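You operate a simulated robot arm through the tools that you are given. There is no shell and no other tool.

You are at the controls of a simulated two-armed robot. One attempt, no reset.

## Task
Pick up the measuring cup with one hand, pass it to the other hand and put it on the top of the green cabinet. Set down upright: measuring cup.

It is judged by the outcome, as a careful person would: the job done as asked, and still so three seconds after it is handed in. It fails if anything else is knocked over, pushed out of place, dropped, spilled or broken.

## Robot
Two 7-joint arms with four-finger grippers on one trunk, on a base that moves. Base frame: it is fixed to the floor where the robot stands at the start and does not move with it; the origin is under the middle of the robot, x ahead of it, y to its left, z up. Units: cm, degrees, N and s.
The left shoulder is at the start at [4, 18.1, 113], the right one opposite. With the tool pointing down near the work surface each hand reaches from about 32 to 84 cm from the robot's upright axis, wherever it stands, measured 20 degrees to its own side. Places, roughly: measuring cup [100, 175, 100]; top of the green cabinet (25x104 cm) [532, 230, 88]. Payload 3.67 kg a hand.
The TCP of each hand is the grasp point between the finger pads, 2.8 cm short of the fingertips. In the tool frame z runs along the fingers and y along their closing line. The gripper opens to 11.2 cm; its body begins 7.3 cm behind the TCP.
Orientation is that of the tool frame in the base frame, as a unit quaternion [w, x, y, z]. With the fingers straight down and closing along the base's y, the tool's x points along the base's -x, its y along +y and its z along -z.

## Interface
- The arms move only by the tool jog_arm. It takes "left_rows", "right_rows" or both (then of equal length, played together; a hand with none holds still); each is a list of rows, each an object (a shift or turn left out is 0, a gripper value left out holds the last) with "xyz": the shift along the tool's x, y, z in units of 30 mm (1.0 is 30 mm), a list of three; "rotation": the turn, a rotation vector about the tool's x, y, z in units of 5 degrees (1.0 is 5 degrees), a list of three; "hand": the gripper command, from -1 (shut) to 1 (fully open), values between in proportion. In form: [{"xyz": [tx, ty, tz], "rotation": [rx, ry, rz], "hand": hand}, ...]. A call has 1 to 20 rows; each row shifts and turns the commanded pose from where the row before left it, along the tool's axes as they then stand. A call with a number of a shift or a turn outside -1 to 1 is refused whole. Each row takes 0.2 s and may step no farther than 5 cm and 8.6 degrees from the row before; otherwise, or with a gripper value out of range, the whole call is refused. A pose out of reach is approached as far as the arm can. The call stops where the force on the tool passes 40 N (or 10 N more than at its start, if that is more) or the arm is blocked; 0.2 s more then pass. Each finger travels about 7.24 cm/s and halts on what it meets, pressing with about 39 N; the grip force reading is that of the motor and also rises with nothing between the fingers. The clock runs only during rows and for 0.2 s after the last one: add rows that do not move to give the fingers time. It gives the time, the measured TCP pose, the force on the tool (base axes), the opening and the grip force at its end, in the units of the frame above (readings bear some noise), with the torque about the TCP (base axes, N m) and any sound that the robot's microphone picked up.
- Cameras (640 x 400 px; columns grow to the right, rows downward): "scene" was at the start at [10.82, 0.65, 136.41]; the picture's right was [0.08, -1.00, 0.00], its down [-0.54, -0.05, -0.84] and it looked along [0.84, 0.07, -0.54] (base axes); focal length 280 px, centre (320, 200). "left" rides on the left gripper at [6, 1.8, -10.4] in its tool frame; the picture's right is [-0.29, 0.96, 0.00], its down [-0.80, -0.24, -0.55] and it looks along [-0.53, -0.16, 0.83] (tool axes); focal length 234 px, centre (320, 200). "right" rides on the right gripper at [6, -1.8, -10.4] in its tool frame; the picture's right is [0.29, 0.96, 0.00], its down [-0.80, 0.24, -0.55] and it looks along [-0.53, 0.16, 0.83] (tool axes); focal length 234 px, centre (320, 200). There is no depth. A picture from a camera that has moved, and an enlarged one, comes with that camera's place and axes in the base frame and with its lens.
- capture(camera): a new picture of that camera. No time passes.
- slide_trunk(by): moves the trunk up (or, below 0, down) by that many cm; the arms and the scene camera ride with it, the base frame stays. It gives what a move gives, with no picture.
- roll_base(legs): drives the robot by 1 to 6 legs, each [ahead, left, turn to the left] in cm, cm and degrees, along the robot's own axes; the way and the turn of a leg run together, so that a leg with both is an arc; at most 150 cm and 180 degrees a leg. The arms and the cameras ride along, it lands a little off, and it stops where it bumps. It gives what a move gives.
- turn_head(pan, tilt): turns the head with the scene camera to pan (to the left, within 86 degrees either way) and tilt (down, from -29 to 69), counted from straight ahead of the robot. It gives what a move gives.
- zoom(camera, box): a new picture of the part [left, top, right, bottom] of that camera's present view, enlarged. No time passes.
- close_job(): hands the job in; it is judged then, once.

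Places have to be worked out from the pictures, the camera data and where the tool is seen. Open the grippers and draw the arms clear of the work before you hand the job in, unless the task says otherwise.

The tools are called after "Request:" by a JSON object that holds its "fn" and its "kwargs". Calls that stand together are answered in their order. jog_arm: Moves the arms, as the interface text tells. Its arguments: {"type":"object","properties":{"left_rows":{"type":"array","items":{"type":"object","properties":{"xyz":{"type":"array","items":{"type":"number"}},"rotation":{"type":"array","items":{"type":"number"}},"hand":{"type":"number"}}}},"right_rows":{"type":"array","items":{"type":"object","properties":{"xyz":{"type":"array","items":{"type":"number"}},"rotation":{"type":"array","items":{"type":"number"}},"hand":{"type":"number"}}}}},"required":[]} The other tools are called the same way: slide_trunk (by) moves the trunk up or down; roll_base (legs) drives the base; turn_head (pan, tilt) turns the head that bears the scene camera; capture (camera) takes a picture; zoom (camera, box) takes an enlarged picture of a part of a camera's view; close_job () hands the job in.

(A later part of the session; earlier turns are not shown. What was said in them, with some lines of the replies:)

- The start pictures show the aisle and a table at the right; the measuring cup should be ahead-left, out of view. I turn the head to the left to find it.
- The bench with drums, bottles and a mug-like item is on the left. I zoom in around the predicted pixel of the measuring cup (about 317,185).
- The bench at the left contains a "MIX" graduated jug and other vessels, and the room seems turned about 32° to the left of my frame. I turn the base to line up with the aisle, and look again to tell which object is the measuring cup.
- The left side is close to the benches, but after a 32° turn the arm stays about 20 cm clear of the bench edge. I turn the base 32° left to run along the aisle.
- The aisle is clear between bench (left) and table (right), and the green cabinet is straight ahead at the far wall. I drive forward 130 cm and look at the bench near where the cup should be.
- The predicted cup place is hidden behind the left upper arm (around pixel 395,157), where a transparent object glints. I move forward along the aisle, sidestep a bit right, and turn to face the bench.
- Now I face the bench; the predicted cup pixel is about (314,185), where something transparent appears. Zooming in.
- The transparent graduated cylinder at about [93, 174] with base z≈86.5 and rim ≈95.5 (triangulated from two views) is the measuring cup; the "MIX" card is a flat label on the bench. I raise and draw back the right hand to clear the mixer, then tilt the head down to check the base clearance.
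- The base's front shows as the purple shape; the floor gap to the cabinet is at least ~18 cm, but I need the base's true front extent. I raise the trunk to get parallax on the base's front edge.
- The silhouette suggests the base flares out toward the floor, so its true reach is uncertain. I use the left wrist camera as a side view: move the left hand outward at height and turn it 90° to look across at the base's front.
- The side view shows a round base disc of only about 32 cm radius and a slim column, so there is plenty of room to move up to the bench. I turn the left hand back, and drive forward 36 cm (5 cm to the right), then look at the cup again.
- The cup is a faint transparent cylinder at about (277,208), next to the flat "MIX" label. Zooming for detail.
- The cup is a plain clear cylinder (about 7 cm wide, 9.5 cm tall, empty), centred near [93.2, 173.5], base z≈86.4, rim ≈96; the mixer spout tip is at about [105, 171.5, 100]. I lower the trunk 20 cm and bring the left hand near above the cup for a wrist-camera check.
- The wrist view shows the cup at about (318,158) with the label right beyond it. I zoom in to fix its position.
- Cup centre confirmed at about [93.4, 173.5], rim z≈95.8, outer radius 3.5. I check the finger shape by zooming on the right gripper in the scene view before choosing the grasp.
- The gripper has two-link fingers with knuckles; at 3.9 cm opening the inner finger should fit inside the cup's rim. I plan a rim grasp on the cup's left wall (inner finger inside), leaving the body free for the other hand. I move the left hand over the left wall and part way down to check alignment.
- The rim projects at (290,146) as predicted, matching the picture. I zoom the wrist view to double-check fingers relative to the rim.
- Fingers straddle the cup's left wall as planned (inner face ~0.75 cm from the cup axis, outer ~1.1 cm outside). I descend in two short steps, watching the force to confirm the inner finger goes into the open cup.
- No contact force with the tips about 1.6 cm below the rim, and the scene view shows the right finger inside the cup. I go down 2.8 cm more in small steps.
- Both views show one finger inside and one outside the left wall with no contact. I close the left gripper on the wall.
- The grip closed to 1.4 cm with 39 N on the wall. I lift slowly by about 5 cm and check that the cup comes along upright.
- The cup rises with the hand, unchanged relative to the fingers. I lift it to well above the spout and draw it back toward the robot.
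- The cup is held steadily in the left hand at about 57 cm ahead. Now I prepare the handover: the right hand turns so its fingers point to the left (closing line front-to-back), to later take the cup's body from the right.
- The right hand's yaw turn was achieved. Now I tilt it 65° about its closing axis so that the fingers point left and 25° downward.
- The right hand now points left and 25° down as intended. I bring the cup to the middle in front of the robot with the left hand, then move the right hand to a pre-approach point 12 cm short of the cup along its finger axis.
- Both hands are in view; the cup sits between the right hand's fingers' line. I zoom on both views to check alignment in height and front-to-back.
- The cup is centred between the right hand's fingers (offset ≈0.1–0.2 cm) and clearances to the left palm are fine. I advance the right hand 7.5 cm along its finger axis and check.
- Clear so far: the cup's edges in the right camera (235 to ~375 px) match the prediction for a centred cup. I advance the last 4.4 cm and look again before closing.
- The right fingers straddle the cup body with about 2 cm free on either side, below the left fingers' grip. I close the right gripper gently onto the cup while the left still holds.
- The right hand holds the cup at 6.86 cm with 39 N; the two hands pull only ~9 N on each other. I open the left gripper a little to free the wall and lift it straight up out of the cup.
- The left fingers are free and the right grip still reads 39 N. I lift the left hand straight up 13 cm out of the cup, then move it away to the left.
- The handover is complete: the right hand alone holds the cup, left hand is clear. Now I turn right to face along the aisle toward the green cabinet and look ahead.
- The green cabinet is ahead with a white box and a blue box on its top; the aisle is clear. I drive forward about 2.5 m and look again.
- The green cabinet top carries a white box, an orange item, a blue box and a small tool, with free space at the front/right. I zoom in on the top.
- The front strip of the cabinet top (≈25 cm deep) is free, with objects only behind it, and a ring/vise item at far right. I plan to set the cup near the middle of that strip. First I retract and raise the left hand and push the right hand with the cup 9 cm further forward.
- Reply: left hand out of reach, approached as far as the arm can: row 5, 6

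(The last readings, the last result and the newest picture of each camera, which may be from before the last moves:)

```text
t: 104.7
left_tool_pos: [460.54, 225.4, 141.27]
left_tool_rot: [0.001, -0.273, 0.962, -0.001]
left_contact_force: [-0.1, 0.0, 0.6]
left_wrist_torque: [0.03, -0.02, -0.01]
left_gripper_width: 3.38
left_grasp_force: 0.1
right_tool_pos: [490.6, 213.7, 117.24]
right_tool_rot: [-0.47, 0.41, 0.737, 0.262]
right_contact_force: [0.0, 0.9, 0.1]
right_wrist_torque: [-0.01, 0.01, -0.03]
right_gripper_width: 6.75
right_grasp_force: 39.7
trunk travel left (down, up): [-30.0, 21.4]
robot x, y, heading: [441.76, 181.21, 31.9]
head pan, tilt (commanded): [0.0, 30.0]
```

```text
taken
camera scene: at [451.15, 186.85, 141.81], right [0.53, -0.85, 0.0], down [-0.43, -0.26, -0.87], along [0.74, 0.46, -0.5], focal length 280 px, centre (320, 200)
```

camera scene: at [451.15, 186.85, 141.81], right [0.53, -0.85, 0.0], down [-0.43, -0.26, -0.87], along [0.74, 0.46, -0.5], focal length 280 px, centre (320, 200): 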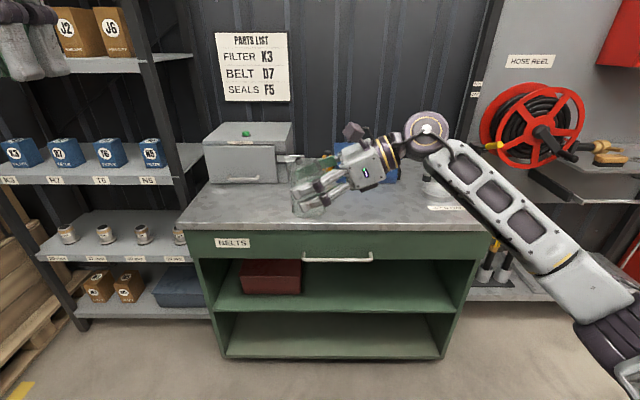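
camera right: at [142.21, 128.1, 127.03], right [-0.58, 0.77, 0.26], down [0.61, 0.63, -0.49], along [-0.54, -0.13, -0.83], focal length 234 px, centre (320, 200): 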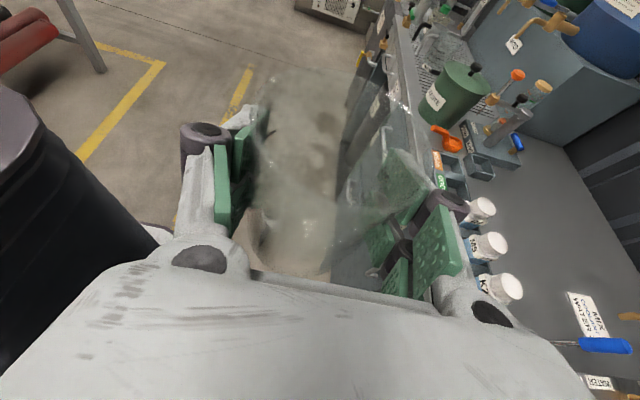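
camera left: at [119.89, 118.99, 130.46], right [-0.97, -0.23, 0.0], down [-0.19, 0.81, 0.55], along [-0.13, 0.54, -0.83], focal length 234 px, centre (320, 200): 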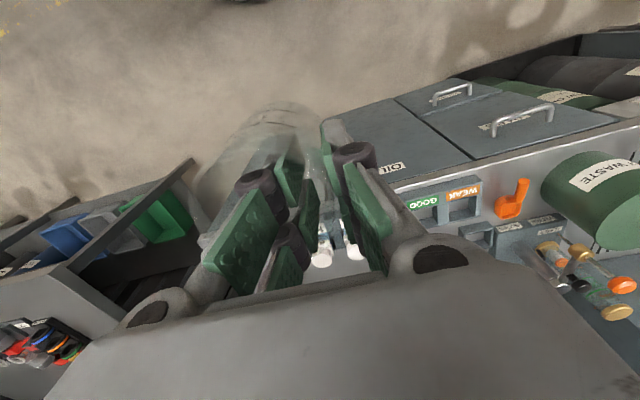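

The cabinet is now straight ahead and the cup is about 20 cm in front of its front edge. To fix the height of the top surface I measure its front edge before and after lowering the trunk 12 cm.

Request:
{"fn": "zoom", "kwargs": {"camera": "scene", "box": [170, 140, 510, 260]}}

Request:
{"fn": "slide_trunk", "kwargs": {"by": -12}}

Request:
{"fn": "zoom", "kwargs": {"camera": "scene", "box": [170, 100, 510, 220]}}

```text
1.88 times, centred on (340, 200) of scene
camera zoom: at [451.15, 186.85, 141.81], right [0.53, -0.85, 0.0], down [-0.43, -0.26, -0.87], along [0.74, 0.46, -0.5], focal length 527 px, centre (282, 200)
```

zoom: 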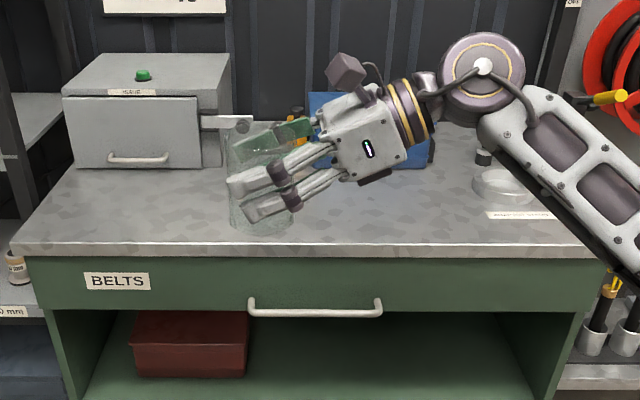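

```text
t: 106.2
left_tool_pos: [460.63, 225.47, 129.2]
left_tool_rot: [0.001, -0.273, 0.962, -0.001]
left_contact_force: [-0.2, 0.7, 0.5]
left_wrist_torque: [-0.02, 0.01, 0.01]
left_gripper_width: 3.34
left_grasp_force: 0.0
right_tool_pos: [490.67, 213.58, 105.4]
right_tool_rot: [-0.469, 0.411, 0.737, 0.262]
right_contact_force: [-0.1, -0.4, 0.2]
right_wrist_torque: [0.0, -0.02, 0.02]
right_gripper_width: 6.76
right_grasp_force: 39.0
trunk travel left (down, up): [-18.0, 33.4]
robot x, y, heading: [441.97, 181.56, 32.0]
head pan, tilt (commanded): [0.0, 30.0]
```

```text
1.88 times, centred on (340, 160) of scene
camera zoom: at [451.14, 186.84, 129.89], right [0.53, -0.85, 0.0], down [-0.43, -0.26, -0.87], along [0.74, 0.46, -0.5], focal length 527 px, centre (282, 275)
```

zoom: 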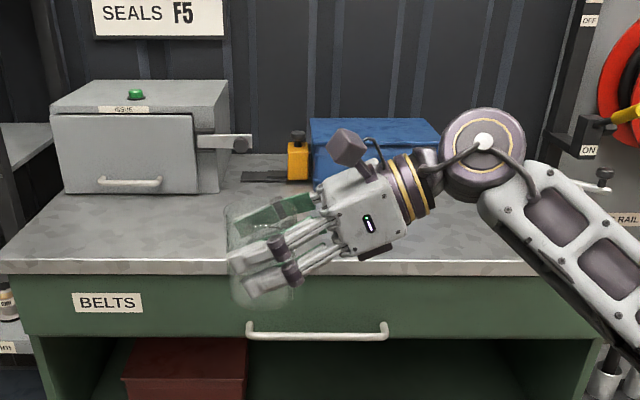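

The top surface works out at z≈87.5 (±1) with its front edge about 89 cm ahead of the robot axis, and objects stand ≥30 cm behind that edge. The cup bottom is at about 100.5, so I drive forward 42 cm to bring the cup about 11–12 cm behind the front edge.

Request:
{"fn": "roll_base", "kwargs": {"legs": [[42, 0, 0]]}}

Request:
{"fn": "turn_head", "kwargs": {"pan": 0, "tilt": 40}}

Request:
{"fn": "capture", "kwargs": {"camera": "scene"}}

Request:
{"fn": "capture", "kwargs": {"camera": "right"}}

Request:
{"fn": "capture", "kwargs": {"camera": "left"}}

```text
t: 108.9
left_tool_pos: [496.37, 247.19, 129.26]
left_tool_rot: [0.0, -0.272, 0.962, -0.001]
left_contact_force: [-0.2, -0.2, 0.1]
left_wrist_torque: [-0.04, 0.03, 0.0]
left_gripper_width: 3.38
left_grasp_force: 0.1
right_tool_pos: [526.43, 235.44, 105.26]
right_tool_rot: [-0.469, 0.412, 0.736, 0.262]
right_contact_force: [0.2, -0.2, -0.5]
right_wrist_torque: [-0.01, 0.01, -0.01]
right_gripper_width: 6.76
right_grasp_force: 37.9
trunk travel left (down, up): [-18.0, 33.4]
robot x, y, heading: [477.42, 202.88, 31.3]
head pan, tilt (commanded): [0.0, 30.0]
```

```text
t: 109.6
left_tool_pos: [496.32, 247.2, 129.24]
left_tool_rot: [0.001, -0.272, 0.962, 0.001]
left_contact_force: [0.1, 0.3, 1.0]
left_wrist_torque: [-0.01, 0.0, -0.01]
left_gripper_width: 3.35
left_grasp_force: 0.1
right_tool_pos: [526.35, 235.42, 105.25]
right_tool_rot: [-0.468, 0.412, 0.736, 0.263]
right_contact_force: [-0.3, 0.0, 0.2]
right_wrist_torque: [0.02, -0.01, -0.02]
right_gripper_width: 6.79
right_grasp_force: 39.3
trunk travel left (down, up): [-18.0, 33.4]
robot x, y, heading: [477.48, 202.65, 31.7]
head pan, tilt (commanded): [0.0, 40.0]
```

```text
taken
camera scene: at [486.26, 208.42, 128.36], right [0.52, -0.85, 0.0], down [-0.55, -0.34, -0.77], along [0.65, 0.4, -0.64], focal length 280 px, centre (320, 200)
```

scene: 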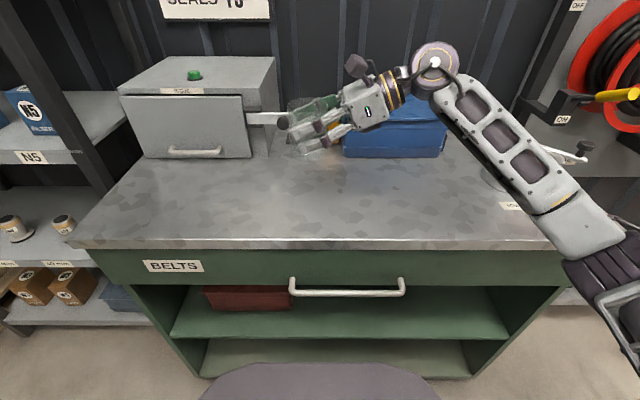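

```text
taken
camera right: at [528.35, 228.62, 115.11], right [0.75, 0.6, 0.26], down [0.64, -0.59, -0.49], along [-0.14, 0.54, -0.83], focal length 234 px, centre (320, 200)
```

right: 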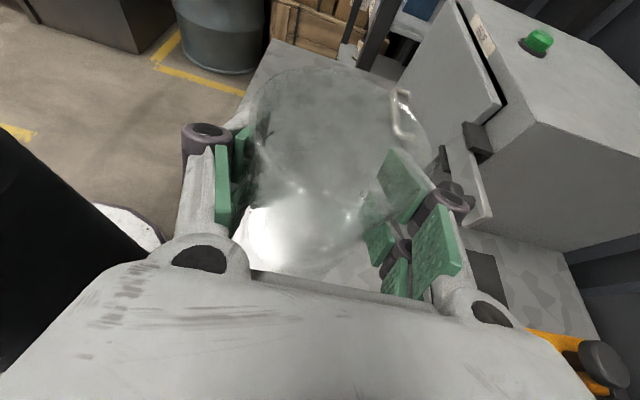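

```text
taken
camera left: at [490.29, 245.65, 139.67], right [-0.25, 0.97, 0.0], down [0.8, 0.21, 0.56], along [0.54, 0.14, -0.83], focal length 234 px, centre (320, 200)
```

left: 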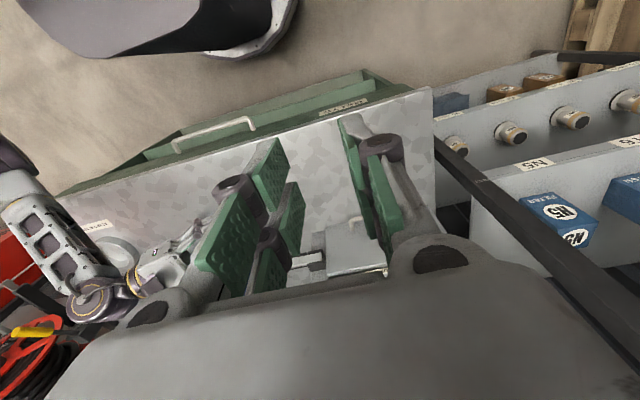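

The cup now hangs about 12 cm behind the front edge; the drawer-box latch is ~14 cm further back, so the fingers stay clear. I lower the trunk 9.5 cm to bring the cup's base close above the surface.

Request:
{"fn": "slide_trunk", "kwargs": {"by": -9.5}}

Request:
{"fn": "capture", "kwargs": {"camera": "scene"}}

Request:
{"fn": "zoom", "kwargs": {"camera": "scene", "box": [230, 60, 440, 190]}}

Request:
{"fn": "capture", "kwargs": {"camera": "right"}}

```text
t: 110.9
left_tool_pos: [496.31, 247.2, 119.58]
left_tool_rot: [0.001, -0.272, 0.962, -0.001]
left_contact_force: [0.5, -0.4, -0.4]
left_wrist_torque: [0.01, -0.02, -0.01]
left_gripper_width: 3.36
left_grasp_force: 0.0
right_tool_pos: [526.39, 235.29, 95.75]
right_tool_rot: [-0.468, 0.412, 0.737, 0.262]
right_contact_force: [0.4, -0.8, -0.8]
right_wrist_torque: [0.03, -0.05, -0.01]
right_gripper_width: 6.76
right_grasp_force: 38.9
trunk travel left (down, up): [-8.5, 42.9]
robot x, y, heading: [477.52, 203.23, 31.5]
head pan, tilt (commanded): [0.0, 40.0]
```

```text
taken
camera scene: at [486.28, 208.42, 118.72], right [0.52, -0.85, 0.0], down [-0.55, -0.34, -0.77], along [0.65, 0.4, -0.64], focal length 280 px, centre (320, 200)
```

scene: 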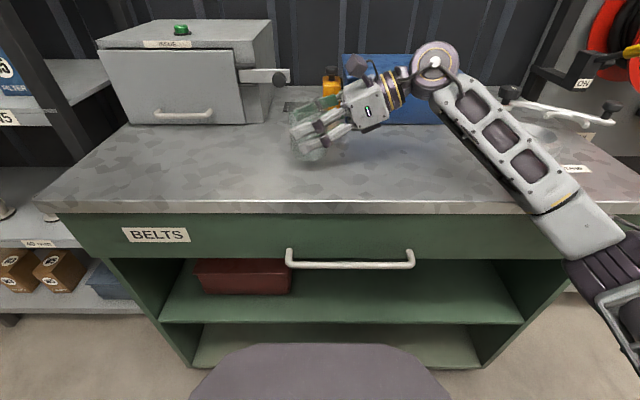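

```text
3.05 times, centred on (335, 125) of scene
camera zoom: at [486.28, 208.42, 118.72], right [0.52, -0.85, 0.0], down [-0.55, -0.34, -0.77], along [0.65, 0.4, -0.64], focal length 854 px, centre (274, 429)
```

zoom: 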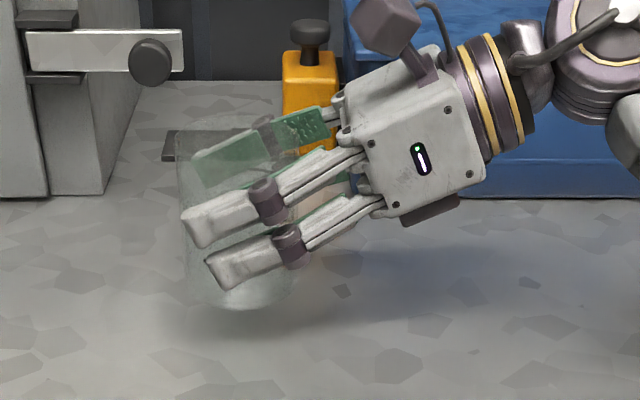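

```text
taken
camera right: at [528.38, 228.61, 105.47], right [0.75, 0.6, 0.26], down [0.64, -0.59, -0.49], along [-0.14, 0.54, -0.83], focal length 234 px, centre (320, 200)
```

right: 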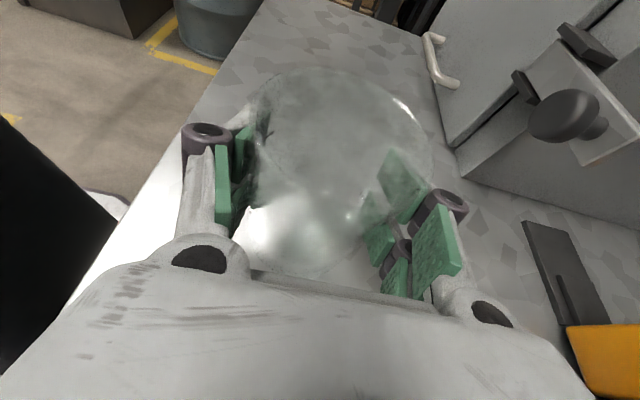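

The cup base is still ~3 cm above the surface (soft shadow beneath). I lower with the arm in small steps: 2.1 cm first, then check force and picture.

Request:
{"fn": "jog_arm", "kwargs": {"right_rows": [{"xyz": [-0.181, 0, 0.0846]}, {"xyz": [-0.181, 0, 0.0846]}, {"xyz": [-0.181, 0, 0.0846]}, {"xyz": [-0.0906, 0, 0.0423]}]}}

Request:
{"fn": "zoom", "kwargs": {"camera": "scene", "box": [230, 60, 440, 190]}}

```text
t: 111.9
left_tool_pos: [495.93, 247.11, 119.76]
left_tool_rot: [0.003, -0.272, 0.962, -0.001]
left_contact_force: [0.9, 0.6, -0.8]
left_wrist_torque: [-0.01, -0.03, 0.01]
left_gripper_width: 3.37
left_grasp_force: 0.0
right_tool_pos: [525.95, 235.52, 93.84]
right_tool_rot: [-0.467, 0.412, 0.737, 0.265]
right_contact_force: [-0.7, -0.1, 0.0]
right_wrist_torque: [-0.03, 0.05, 0.02]
right_gripper_width: 6.75
right_grasp_force: 39.1
trunk travel left (down, up): [-8.5, 42.9]
robot x, y, heading: [477.36, 203.43, 31.6]
head pan, tilt (commanded): [0.0, 40.0]
```

```text
3.05 times, centred on (335, 125) of scene
camera zoom: at [485.9, 208.36, 118.76], right [0.52, -0.85, 0.0], down [-0.55, -0.34, -0.77], along [0.66, 0.4, -0.64], focal length 854 px, centre (274, 429)
```

zoom: 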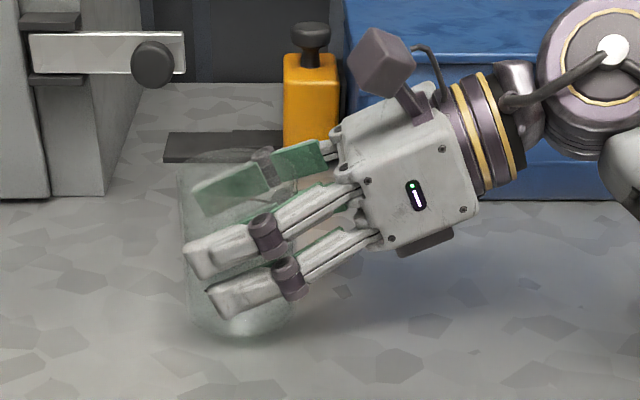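

The force at the tool is zero, but the whole robot shifted by ~0.4 cm, which suggests part of the right arm may be touching something, such as the cabinet's front edge. I look toward the right forearm and elbow before going on.

Request:
{"fn": "turn_head", "kwargs": {"pan": -35, "tilt": 45}}

Request:
{"fn": "capture", "kwargs": {"camera": "scene"}}

Request:
{"fn": "capture", "kwargs": {"camera": "left"}}

```text
t: 112.9
left_tool_pos: [495.9, 247.1, 119.71]
left_tool_rot: [0.003, -0.271, 0.962, 0.0]
left_contact_force: [0.0, -0.4, -0.5]
left_wrist_torque: [0.03, 0.0, 0.01]
left_gripper_width: 3.38
left_grasp_force: 0.1
right_tool_pos: [526.0, 235.44, 93.79]
right_tool_rot: [-0.467, 0.412, 0.736, 0.264]
right_contact_force: [-0.1, 0.4, 0.1]
right_wrist_torque: [0.02, -0.01, -0.01]
right_gripper_width: 6.74
right_grasp_force: 39.1
trunk travel left (down, up): [-8.5, 42.9]
robot x, y, heading: [477.79, 203.15, 31.6]
head pan, tilt (commanded): [-35.0, 45.0]
```

```text
taken
camera scene: at [486.76, 203.4, 118.04], right [-0.06, -1.0, 0.0], down [-0.7, 0.04, -0.71], along [0.71, -0.04, -0.7], focal length 280 px, centre (320, 200)
```

scene: 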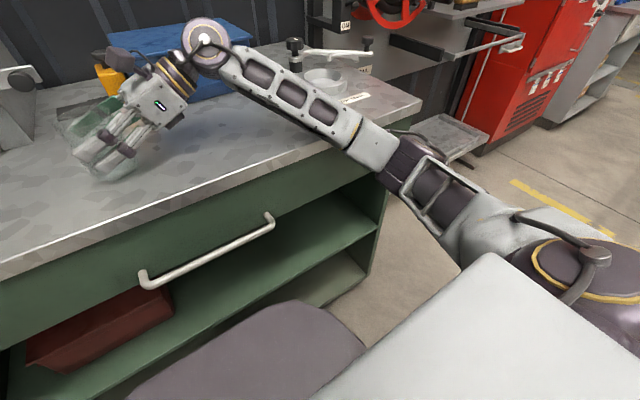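

```text
taken
camera left: at [489.89, 245.56, 130.12], right [-0.25, 0.97, 0.0], down [0.8, 0.21, 0.56], along [0.54, 0.14, -0.83], focal length 234 px, centre (320, 200)
```

left: 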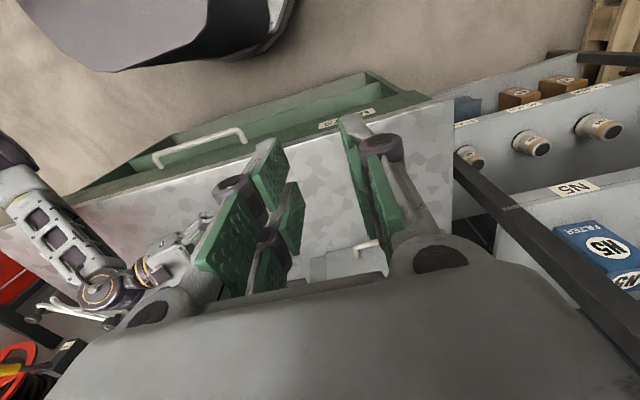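

The picture shows the right forearm near its elbow resting on the cabinet's front edge. I raise the trunk 24 cm so the shoulder is high, and then lower only the hand so that the forearm slopes down clear of the edge.

Request:
{"fn": "slide_trunk", "kwargs": {"by": 24}}

Request:
{"fn": "jog_arm", "kwargs": {"right_rows": [{"xyz": [-0.453, 0, 0.2115]}, {"xyz": [-0.453, 0, 0.2115]}, {"xyz": [-0.453, 0, 0.2115]}, {"xyz": [-0.453, 0, 0.2115]}, {"xyz": [-0.453, 0, 0.2115]}, {"xyz": [-0.453, 0, 0.2115]}, {"xyz": [-0.453, 0, 0.2115]}, {"xyz": [-0.453, 0, 0.2115]}, {"xyz": [-0.453, 0, 0.2115]}, {"xyz": [-0.453, 0, 0.2115]}, {}]}}

Request:
{"fn": "capture", "kwargs": {"camera": "scene"}}

```text
t: 115.4
left_tool_pos: [496.45, 247.27, 143.56]
left_tool_rot: [0.001, -0.271, 0.963, -0.001]
left_contact_force: [0.2, 0.0, -0.2]
left_wrist_torque: [0.03, 0.01, -0.02]
left_gripper_width: 3.34
left_grasp_force: 0.1
right_tool_pos: [526.43, 235.43, 117.5]
right_tool_rot: [-0.469, 0.412, 0.736, 0.263]
right_contact_force: [-0.4, 0.7, -1.0]
right_wrist_torque: [-0.01, 0.02, -0.01]
right_gripper_width: 6.75
right_grasp_force: 38.6
trunk travel left (down, up): [-32.5, 18.9]
robot x, y, heading: [477.34, 203.42, 31.5]
head pan, tilt (commanded): [-35.0, 45.0]
```

```text
t: 117.8
left_tool_pos: [496.38, 247.16, 143.64]
left_tool_rot: [0.001, -0.271, 0.963, -0.001]
left_contact_force: [-0.3, -0.5, 0.8]
left_wrist_torque: [0.0, 0.06, 0.0]
left_gripper_width: 3.35
left_grasp_force: 0.0
right_tool_pos: [526.4, 235.34, 102.53]
right_tool_rot: [-0.468, 0.412, 0.736, 0.263]
right_contact_force: [0.7, 0.0, -0.1]
right_wrist_torque: [0.0, -0.03, -0.01]
right_gripper_width: 6.78
right_grasp_force: 38.9
trunk travel left (down, up): [-32.5, 18.9]
robot x, y, heading: [477.5, 202.83, 31.5]
head pan, tilt (commanded): [-35.0, 45.0]
```

```text
taken
camera scene: at [487.13, 203.5, 142.02], right [-0.06, -1.0, 0.0], down [-0.71, 0.04, -0.71], along [0.71, -0.04, -0.71], focal length 280 px, centre (320, 200)
```

scene: 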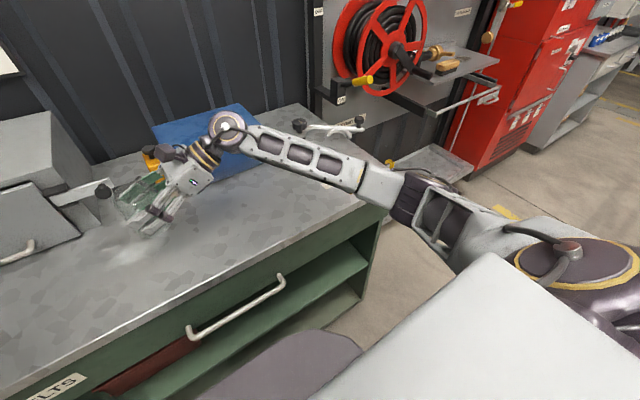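

The robot sprang back to its place and the forearm is now well above the edge. I lower the hand another 7.5 cm and watch for any shift of the robot.

Request:
{"fn": "jog_arm", "kwargs": {"right_rows": [{"xyz": [-0.453, 0, 0.2115]}, {"xyz": [-0.453, 0, 0.2115]}, {"xyz": [-0.453, 0, 0.2115]}, {"xyz": [-0.453, 0, 0.2115]}, {"xyz": [-0.3, 0, 0.14]}, {}]}}

Request:
{"fn": "capture", "kwargs": {"camera": "scene"}}

Request:
{"fn": "turn_head", "kwargs": {"pan": 0, "tilt": 45}}

Request:
{"fn": "zoom", "kwargs": {"camera": "scene", "box": [220, 80, 430, 220]}}

```text
t: 119.2
left_tool_pos: [496.34, 247.19, 143.62]
left_tool_rot: [0.001, -0.272, 0.962, -0.001]
left_contact_force: [-0.5, -0.2, -0.5]
left_wrist_torque: [0.01, 0.02, 0.03]
left_gripper_width: 3.34
left_grasp_force: 0.0
right_tool_pos: [526.38, 235.24, 95.57]
right_tool_rot: [-0.469, 0.411, 0.736, 0.263]
right_contact_force: [0.9, 0.6, 0.0]
right_wrist_torque: [0.01, -0.02, 0.01]
right_gripper_width: 6.76
right_grasp_force: 39.0
trunk travel left (down, up): [-32.5, 18.9]
robot x, y, heading: [477.51, 202.87, 31.6]
head pan, tilt (commanded): [-35.0, 45.0]
```

```text
taken
camera scene: at [487.14, 203.49, 142.02], right [-0.06, -1.0, 0.0], down [-0.71, 0.04, -0.71], along [0.71, -0.04, -0.71], focal length 280 px, centre (320, 200)
```

scene: 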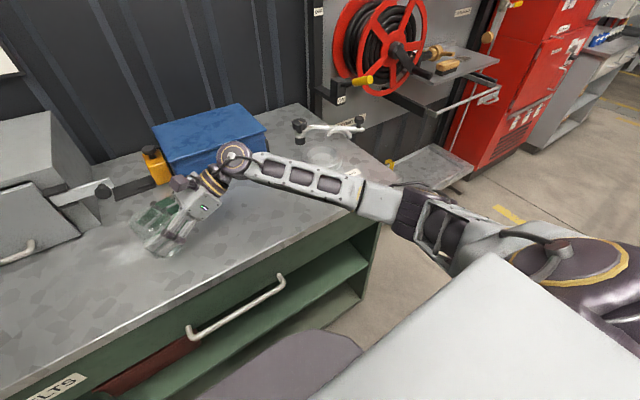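

```text
t: 120.2
left_tool_pos: [496.32, 247.22, 143.55]
left_tool_rot: [0.001, -0.271, 0.963, -0.002]
left_contact_force: [-0.6, -0.8, 1.2]
left_wrist_torque: [-0.03, 0.01, 0.01]
left_gripper_width: 3.34
left_grasp_force: 0.0
right_tool_pos: [526.35, 235.39, 95.64]
right_tool_rot: [-0.468, 0.412, 0.736, 0.263]
right_contact_force: [-0.3, -0.4, -1.0]
right_wrist_torque: [-0.01, -0.01, -0.01]
right_gripper_width: 6.74
right_grasp_force: 39.2
trunk travel left (down, up): [-32.5, 18.9]
robot x, y, heading: [477.51, 203.12, 31.4]
head pan, tilt (commanded): [0.0, 45.0]
```

```text
2.86 times, centred on (325, 150) of scene
camera zoom: at [485.97, 208.23, 142.02], right [0.52, -0.85, 0.0], down [-0.6, -0.37, -0.71], along [0.6, 0.37, -0.71], focal length 800 px, centre (306, 343)
```

zoom: 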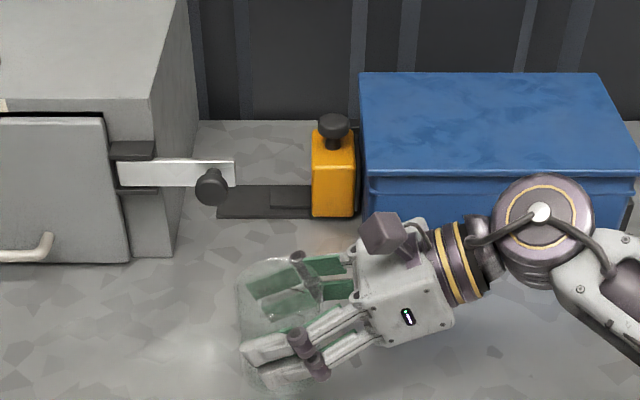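

No shift of the robot this time, so the arm is free. The cup base is ~3.5 cm above the surface; I lower 2.4 cm more in small steps.

Request:
{"fn": "jog_arm", "kwargs": {"right_rows": [{"xyz": [-0.181, 0, 0.0846]}, {"xyz": [-0.181, 0, 0.0846]}, {"xyz": [-0.181, 0, 0.0846]}, {"xyz": [-0.181, 0, 0.0846]}, {}]}}

Request:
{"fn": "zoom", "kwargs": {"camera": "scene", "box": [260, 130, 400, 230]}}

Request:
{"fn": "zoom", "kwargs": {"camera": "right", "box": [170, 40, 490, 290]}}

```text
t: 121.4
left_tool_pos: [496.32, 247.06, 143.61]
left_tool_rot: [0.001, -0.271, 0.962, 0.001]
left_contact_force: [-1.3, 0.0, 0.3]
left_wrist_torque: [-0.01, 0.03, -0.02]
left_gripper_width: 3.38
left_grasp_force: 0.0
right_tool_pos: [526.38, 235.35, 93.29]
right_tool_rot: [-0.47, 0.41, 0.736, 0.263]
right_contact_force: [0.1, 0.1, 7.1]
right_wrist_torque: [0.01, -0.03, -0.01]
right_gripper_width: 6.77
right_grasp_force: 38.8
trunk travel left (down, up): [-32.5, 18.9]
robot x, y, heading: [477.24, 202.99, 31.7]
head pan, tilt (commanded): [0.0, 45.0]
```

```text
4.00 times, centred on (330, 180) of scene
camera zoom: at [485.91, 208.2, 142.03], right [0.52, -0.85, 0.0], down [-0.6, -0.37, -0.71], along [0.6, 0.37, -0.71], focal length 1121 px, centre (280, 280)
```

zoom: 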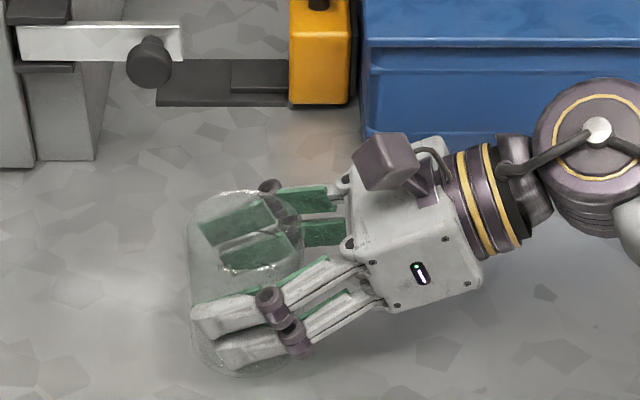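

```text
1.60 times, centred on (330, 165) of right
camera zoom: at [528.35, 228.57, 103.13], right [0.75, 0.6, 0.26], down [0.64, -0.59, -0.49], along [-0.14, 0.54, -0.83], focal length 375 px, centre (304, 256)
```

zoom: 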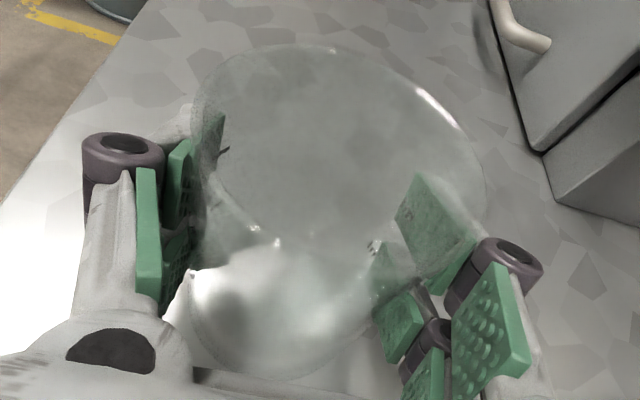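

A contact force of 7 N upward with almost no torque shows the cup's base is flat on the surface. I now open the right gripper gradually.

Request:
{"fn": "jog_arm", "kwargs": {"right_rows": [{"hand": 0.3}, {"hand": 0.4}, {"hand": 0.6}, {"hand": 0.8}, {"hand": 1}, {"hand": 1}, {"hand": 1}]}}

Request:
{"fn": "zoom", "kwargs": {"camera": "scene", "box": [260, 130, 400, 230]}}

Request:
{"fn": "zoom", "kwargs": {"camera": "right", "box": [170, 40, 490, 290]}}

```text
t: 123.0
left_tool_pos: [496.26, 247.24, 143.56]
left_tool_rot: [0.001, -0.271, 0.963, -0.001]
left_contact_force: [0.7, 0.1, 0.2]
left_wrist_torque: [-0.02, 0.01, -0.02]
left_gripper_width: 3.37
left_grasp_force: 0.1
right_tool_pos: [526.28, 235.37, 93.18]
right_tool_rot: [-0.469, 0.412, 0.736, 0.263]
right_contact_force: [-0.7, 0.1, -0.5]
right_wrist_torque: [0.0, 0.04, 0.02]
right_gripper_width: 11.2
right_grasp_force: 0.0
trunk travel left (down, up): [-32.5, 18.9]
robot x, y, heading: [477.2, 203.17, 31.6]
head pan, tilt (commanded): [0.0, 45.0]
```

```text
4.00 times, centred on (330, 180) of scene
camera zoom: at [485.95, 208.23, 142.02], right [0.52, -0.85, 0.0], down [-0.6, -0.37, -0.71], along [0.6, 0.37, -0.71], focal length 1121 px, centre (280, 280)
```

zoom: 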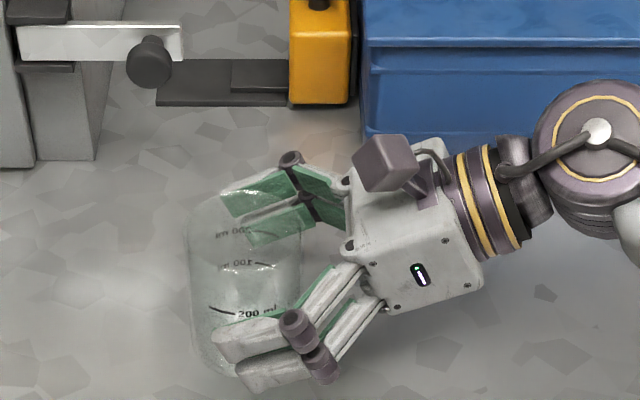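

```text
1.60 times, centred on (330, 165) of right
camera zoom: at [528.36, 228.58, 102.99], right [0.75, 0.6, 0.26], down [0.64, -0.59, -0.49], along [-0.14, 0.54, -0.83], focal length 375 px, centre (304, 256)
```

zoom: 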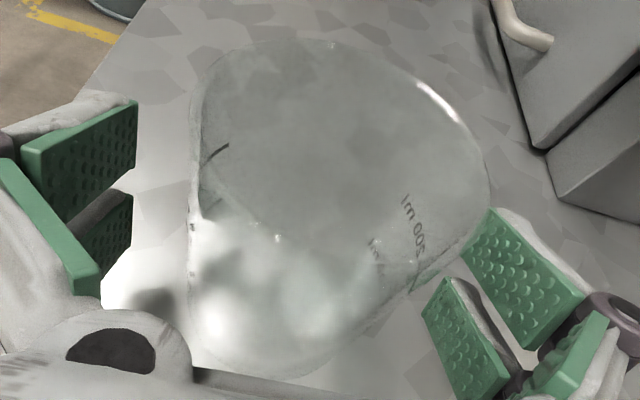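

The cup stands upright on the cabinet with the fingers ~2 cm clear on each side. I raise the right hand straight up by about 14 cm so the open fingers leave the cup.

Request:
{"fn": "jog_arm", "kwargs": {"right_rows": [{"xyz": [0.181, 0, -0.0846]}, {"xyz": [0.272, 0, -0.127]}, {"xyz": [0.453, 0, -0.2115]}, {"xyz": [0.453, 0, -0.2115]}, {"xyz": [0.453, 0, -0.2115]}, {"xyz": [0.453, 0, -0.2115]}, {"xyz": [0.453, 0, -0.2115]}, {"xyz": [0.453, 0, -0.2115]}, {"xyz": [0.453, 0, -0.2115]}, {"xyz": [0.453, 0, -0.2115]}, {"xyz": [0.453, 0, -0.2115]}]}}

Request:
{"fn": "capture", "kwargs": {"camera": "scene"}}

Request:
{"fn": "zoom", "kwargs": {"camera": "scene", "box": [240, 100, 400, 230]}}

```text
t: 125.4
left_tool_pos: [496.29, 247.26, 143.61]
left_tool_rot: [0.001, -0.272, 0.962, -0.001]
left_contact_force: [-0.3, 0.6, -0.1]
left_wrist_torque: [-0.02, -0.01, 0.02]
left_gripper_width: 3.33
left_grasp_force: 0.1
right_tool_pos: [526.43, 235.23, 108.21]
right_tool_rot: [-0.469, 0.412, 0.736, 0.263]
right_contact_force: [-0.5, 0.1, -1.0]
right_wrist_torque: [0.02, -0.01, -0.03]
right_gripper_width: 11.22
right_grasp_force: 0.1
trunk travel left (down, up): [-32.5, 18.9]
robot x, y, heading: [477.32, 202.93, 31.6]
head pan, tilt (commanded): [0.0, 45.0]
```

```text
taken
camera scene: at [485.94, 208.24, 142.02], right [0.52, -0.85, 0.0], down [-0.6, -0.37, -0.71], along [0.6, 0.37, -0.71], focal length 280 px, centre (320, 200)
```

scene: 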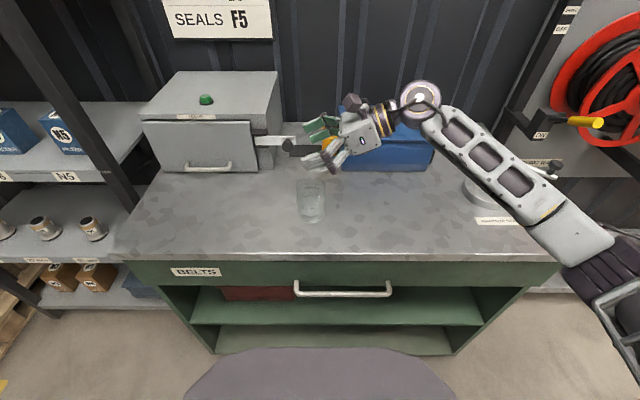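

```text
3.08 times, centred on (320, 165) of scene
camera zoom: at [485.94, 208.24, 142.02], right [0.52, -0.85, 0.0], down [-0.6, -0.37, -0.71], along [0.6, 0.37, -0.71], focal length 862 px, centre (320, 308)
```

zoom: 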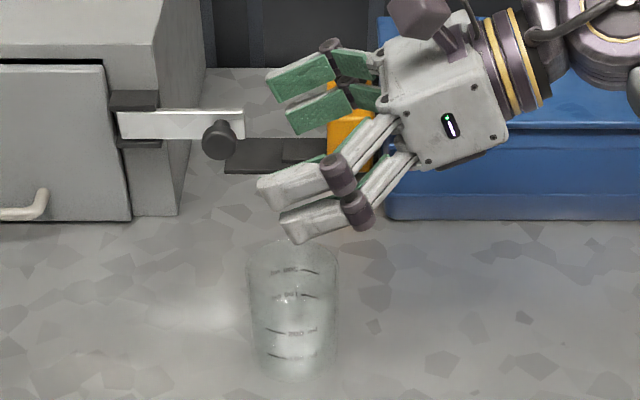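

The cup stands alone and upright on the cabinet top. I raise the trunk 12 cm for extra clearance, then back the robot away 50 cm and check the result.

Request:
{"fn": "slide_trunk", "kwargs": {"by": 12}}

Request:
{"fn": "roll_base", "kwargs": {"legs": [[-50, 0, 0]]}}

Request:
{"fn": "turn_head", "kwargs": {"pan": 0, "tilt": 35}}

Request:
{"fn": "capture", "kwargs": {"camera": "scene"}}

Request:
{"fn": "zoom", "kwargs": {"camera": "scene", "box": [220, 110, 440, 250]}}

```text
t: 126.9
left_tool_pos: [496.37, 247.2, 155.75]
left_tool_rot: [0.0, -0.272, 0.962, 0.0]
left_contact_force: [0.1, -0.2, 1.0]
left_wrist_torque: [-0.01, 0.0, 0.02]
left_gripper_width: 3.35
left_grasp_force: 0.1
right_tool_pos: [526.43, 235.4, 120.39]
right_tool_rot: [-0.469, 0.412, 0.736, 0.263]
right_contact_force: [0.1, 0.3, 0.2]
right_wrist_torque: [-0.01, -0.01, -0.01]
right_gripper_width: 11.19
right_grasp_force: 0.2
trunk travel left (down, up): [-44.5, 6.9]
robot x, y, heading: [477.49, 202.86, 31.2]
head pan, tilt (commanded): [0.0, 45.0]
```

```text
t: 129.9
left_tool_pos: [454.38, 221.59, 155.65]
left_tool_rot: [0.0, -0.272, 0.962, 0.0]
left_contact_force: [-0.4, -0.6, 1.4]
left_wrist_torque: [0.0, 0.01, -0.01]
left_gripper_width: 3.36
left_grasp_force: 0.1
right_tool_pos: [484.58, 209.83, 120.3]
right_tool_rot: [-0.469, 0.411, 0.737, 0.261]
right_contact_force: [-0.3, 0.4, 0.4]
right_wrist_torque: [-0.03, -0.01, 0.02]
right_gripper_width: 11.22
right_grasp_force: 0.2
trunk travel left (down, up): [-44.5, 6.9]
robot x, y, heading: [435.45, 177.58, 31.7]
head pan, tilt (commanded): [0.0, 45.0]
```

```text
t: 130.6
left_tool_pos: [454.32, 221.35, 155.62]
left_tool_rot: [0.001, -0.272, 0.962, 0.0]
left_contact_force: [0.2, -0.1, 0.5]
left_wrist_torque: [0.0, -0.01, 0.01]
left_gripper_width: 3.37
left_grasp_force: 0.0
right_tool_pos: [484.42, 209.77, 120.36]
right_tool_rot: [-0.468, 0.411, 0.737, 0.262]
right_contact_force: [-0.5, 0.2, 0.1]
right_wrist_torque: [0.0, -0.02, -0.02]
right_gripper_width: 11.21
right_grasp_force: 0.0
trunk travel left (down, up): [-44.5, 6.9]
robot x, y, heading: [435.31, 177.3, 31.9]
head pan, tilt (commanded): [0.0, 35.0]
```

```text
taken
camera scene: at [444.58, 182.83, 155.59], right [0.52, -0.85, 0.0], down [-0.49, -0.3, -0.82], along [0.7, 0.43, -0.57], focal length 280 px, centre (320, 200)
```

scene: 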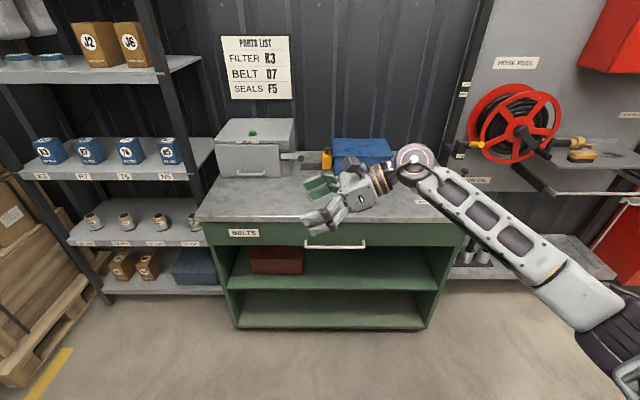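

```text
2.86 times, centred on (330, 180) of scene
camera zoom: at [444.58, 182.83, 155.59], right [0.52, -0.85, 0.0], down [-0.49, -0.3, -0.82], along [0.7, 0.43, -0.57], focal length 800 px, centre (291, 257)
```

zoom: 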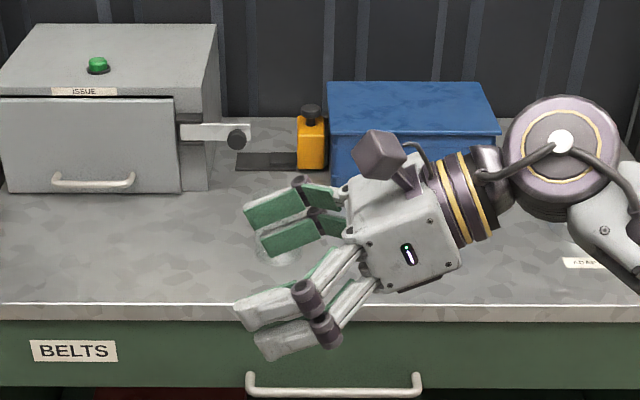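

The right hand blocks the view of the cup. I draw it back to the right, open the left gripper too, and take a final look.

Request:
{"fn": "jog_arm", "kwargs": {"left_rows": [{"hand": 0}, {"hand": 0.5}, {"hand": 1}, {"hand": 1}, {"hand": 1}, {}], "right_rows": [{"xyz": [0, -0.5, -0.6]}, {"xyz": [0, -0.5, -0.6]}, {"xyz": [0, -0.5, -0.6]}, {"xyz": [0, -0.5, -0.6]}, {"xyz": [0, -0.5, -0.6]}, {}]}}

Request:
{"fn": "capture", "kwargs": {"camera": "scene"}}

Request:
{"fn": "zoom", "kwargs": {"camera": "scene", "box": [220, 110, 440, 250]}}

```text
t: 132.0
left_tool_pos: [454.31, 221.61, 155.65]
left_tool_rot: [0.0, -0.272, 0.962, -0.001]
left_contact_force: [-0.3, 0.6, 0.2]
left_wrist_torque: [-0.01, -0.01, -0.01]
left_gripper_width: 11.21
left_grasp_force: 0.1
right_tool_pos: [482.34, 198.9, 124.09]
right_tool_rot: [-0.468, 0.412, 0.737, 0.262]
right_contact_force: [0.7, 0.1, -0.2]
right_wrist_torque: [0.04, 0.02, -0.01]
right_gripper_width: 11.2
right_grasp_force: 0.1
trunk travel left (down, up): [-44.5, 6.9]
robot x, y, heading: [435.18, 177.36, 31.6]
head pan, tilt (commanded): [0.0, 35.0]
```

```text
taken
camera scene: at [444.66, 182.94, 155.58], right [0.52, -0.85, 0.0], down [-0.49, -0.3, -0.82], along [0.7, 0.43, -0.57], focal length 280 px, centre (320, 200)
```

scene: 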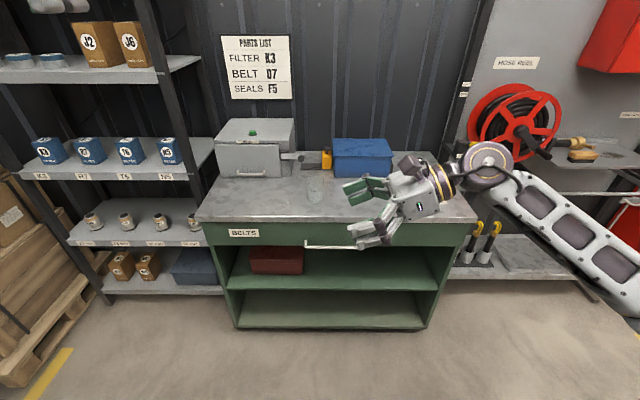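

```text
2.86 times, centred on (330, 180) of scene
camera zoom: at [444.66, 182.94, 155.58], right [0.52, -0.85, 0.0], down [-0.49, -0.3, -0.82], along [0.7, 0.43, -0.57], focal length 800 px, centre (291, 257)
```

zoom: 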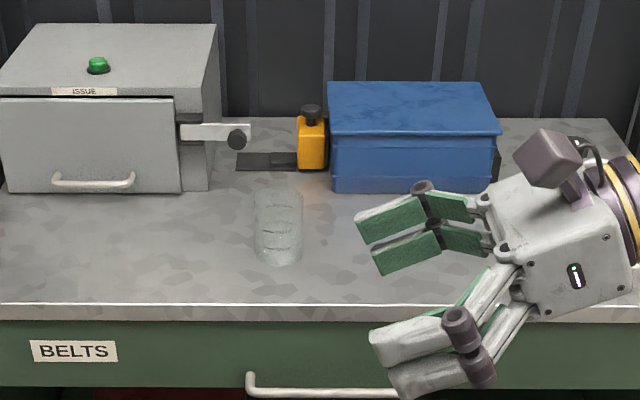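

The cup stands upright and alone on the green cabinet top, about 12 cm from the front edge. Nearby objects look unmoved, both grippers are open and the arms are clear, so I hand the job in.

Request:
{"fn": "close_job", "kwargs": {}}

```text
The job is handed in.
```

The measuring cup is on top of the green cabinet, standing upright about 12 cm behind the front edge. I handed the job in with both grippers open and the arms drawn clear.

- **Pickup and pass:** the left hand lifted the cup off the bench by its rim. In the aisle it passed the cup to the right hand, which set it on the cabinet.
- **Arm contact:** on the first try at lowering the cup, the right forearm rested on the cabinet's front edge and pushed the robot back about 0.4 cm. I raised the trunk and lowered the hand again, and the robot stayed put. The objects on the cabinet looked unmoved, but the ring-shaped item at the right end was hidden behind the hand in the last picture. It looked in place just before the cup was set down.
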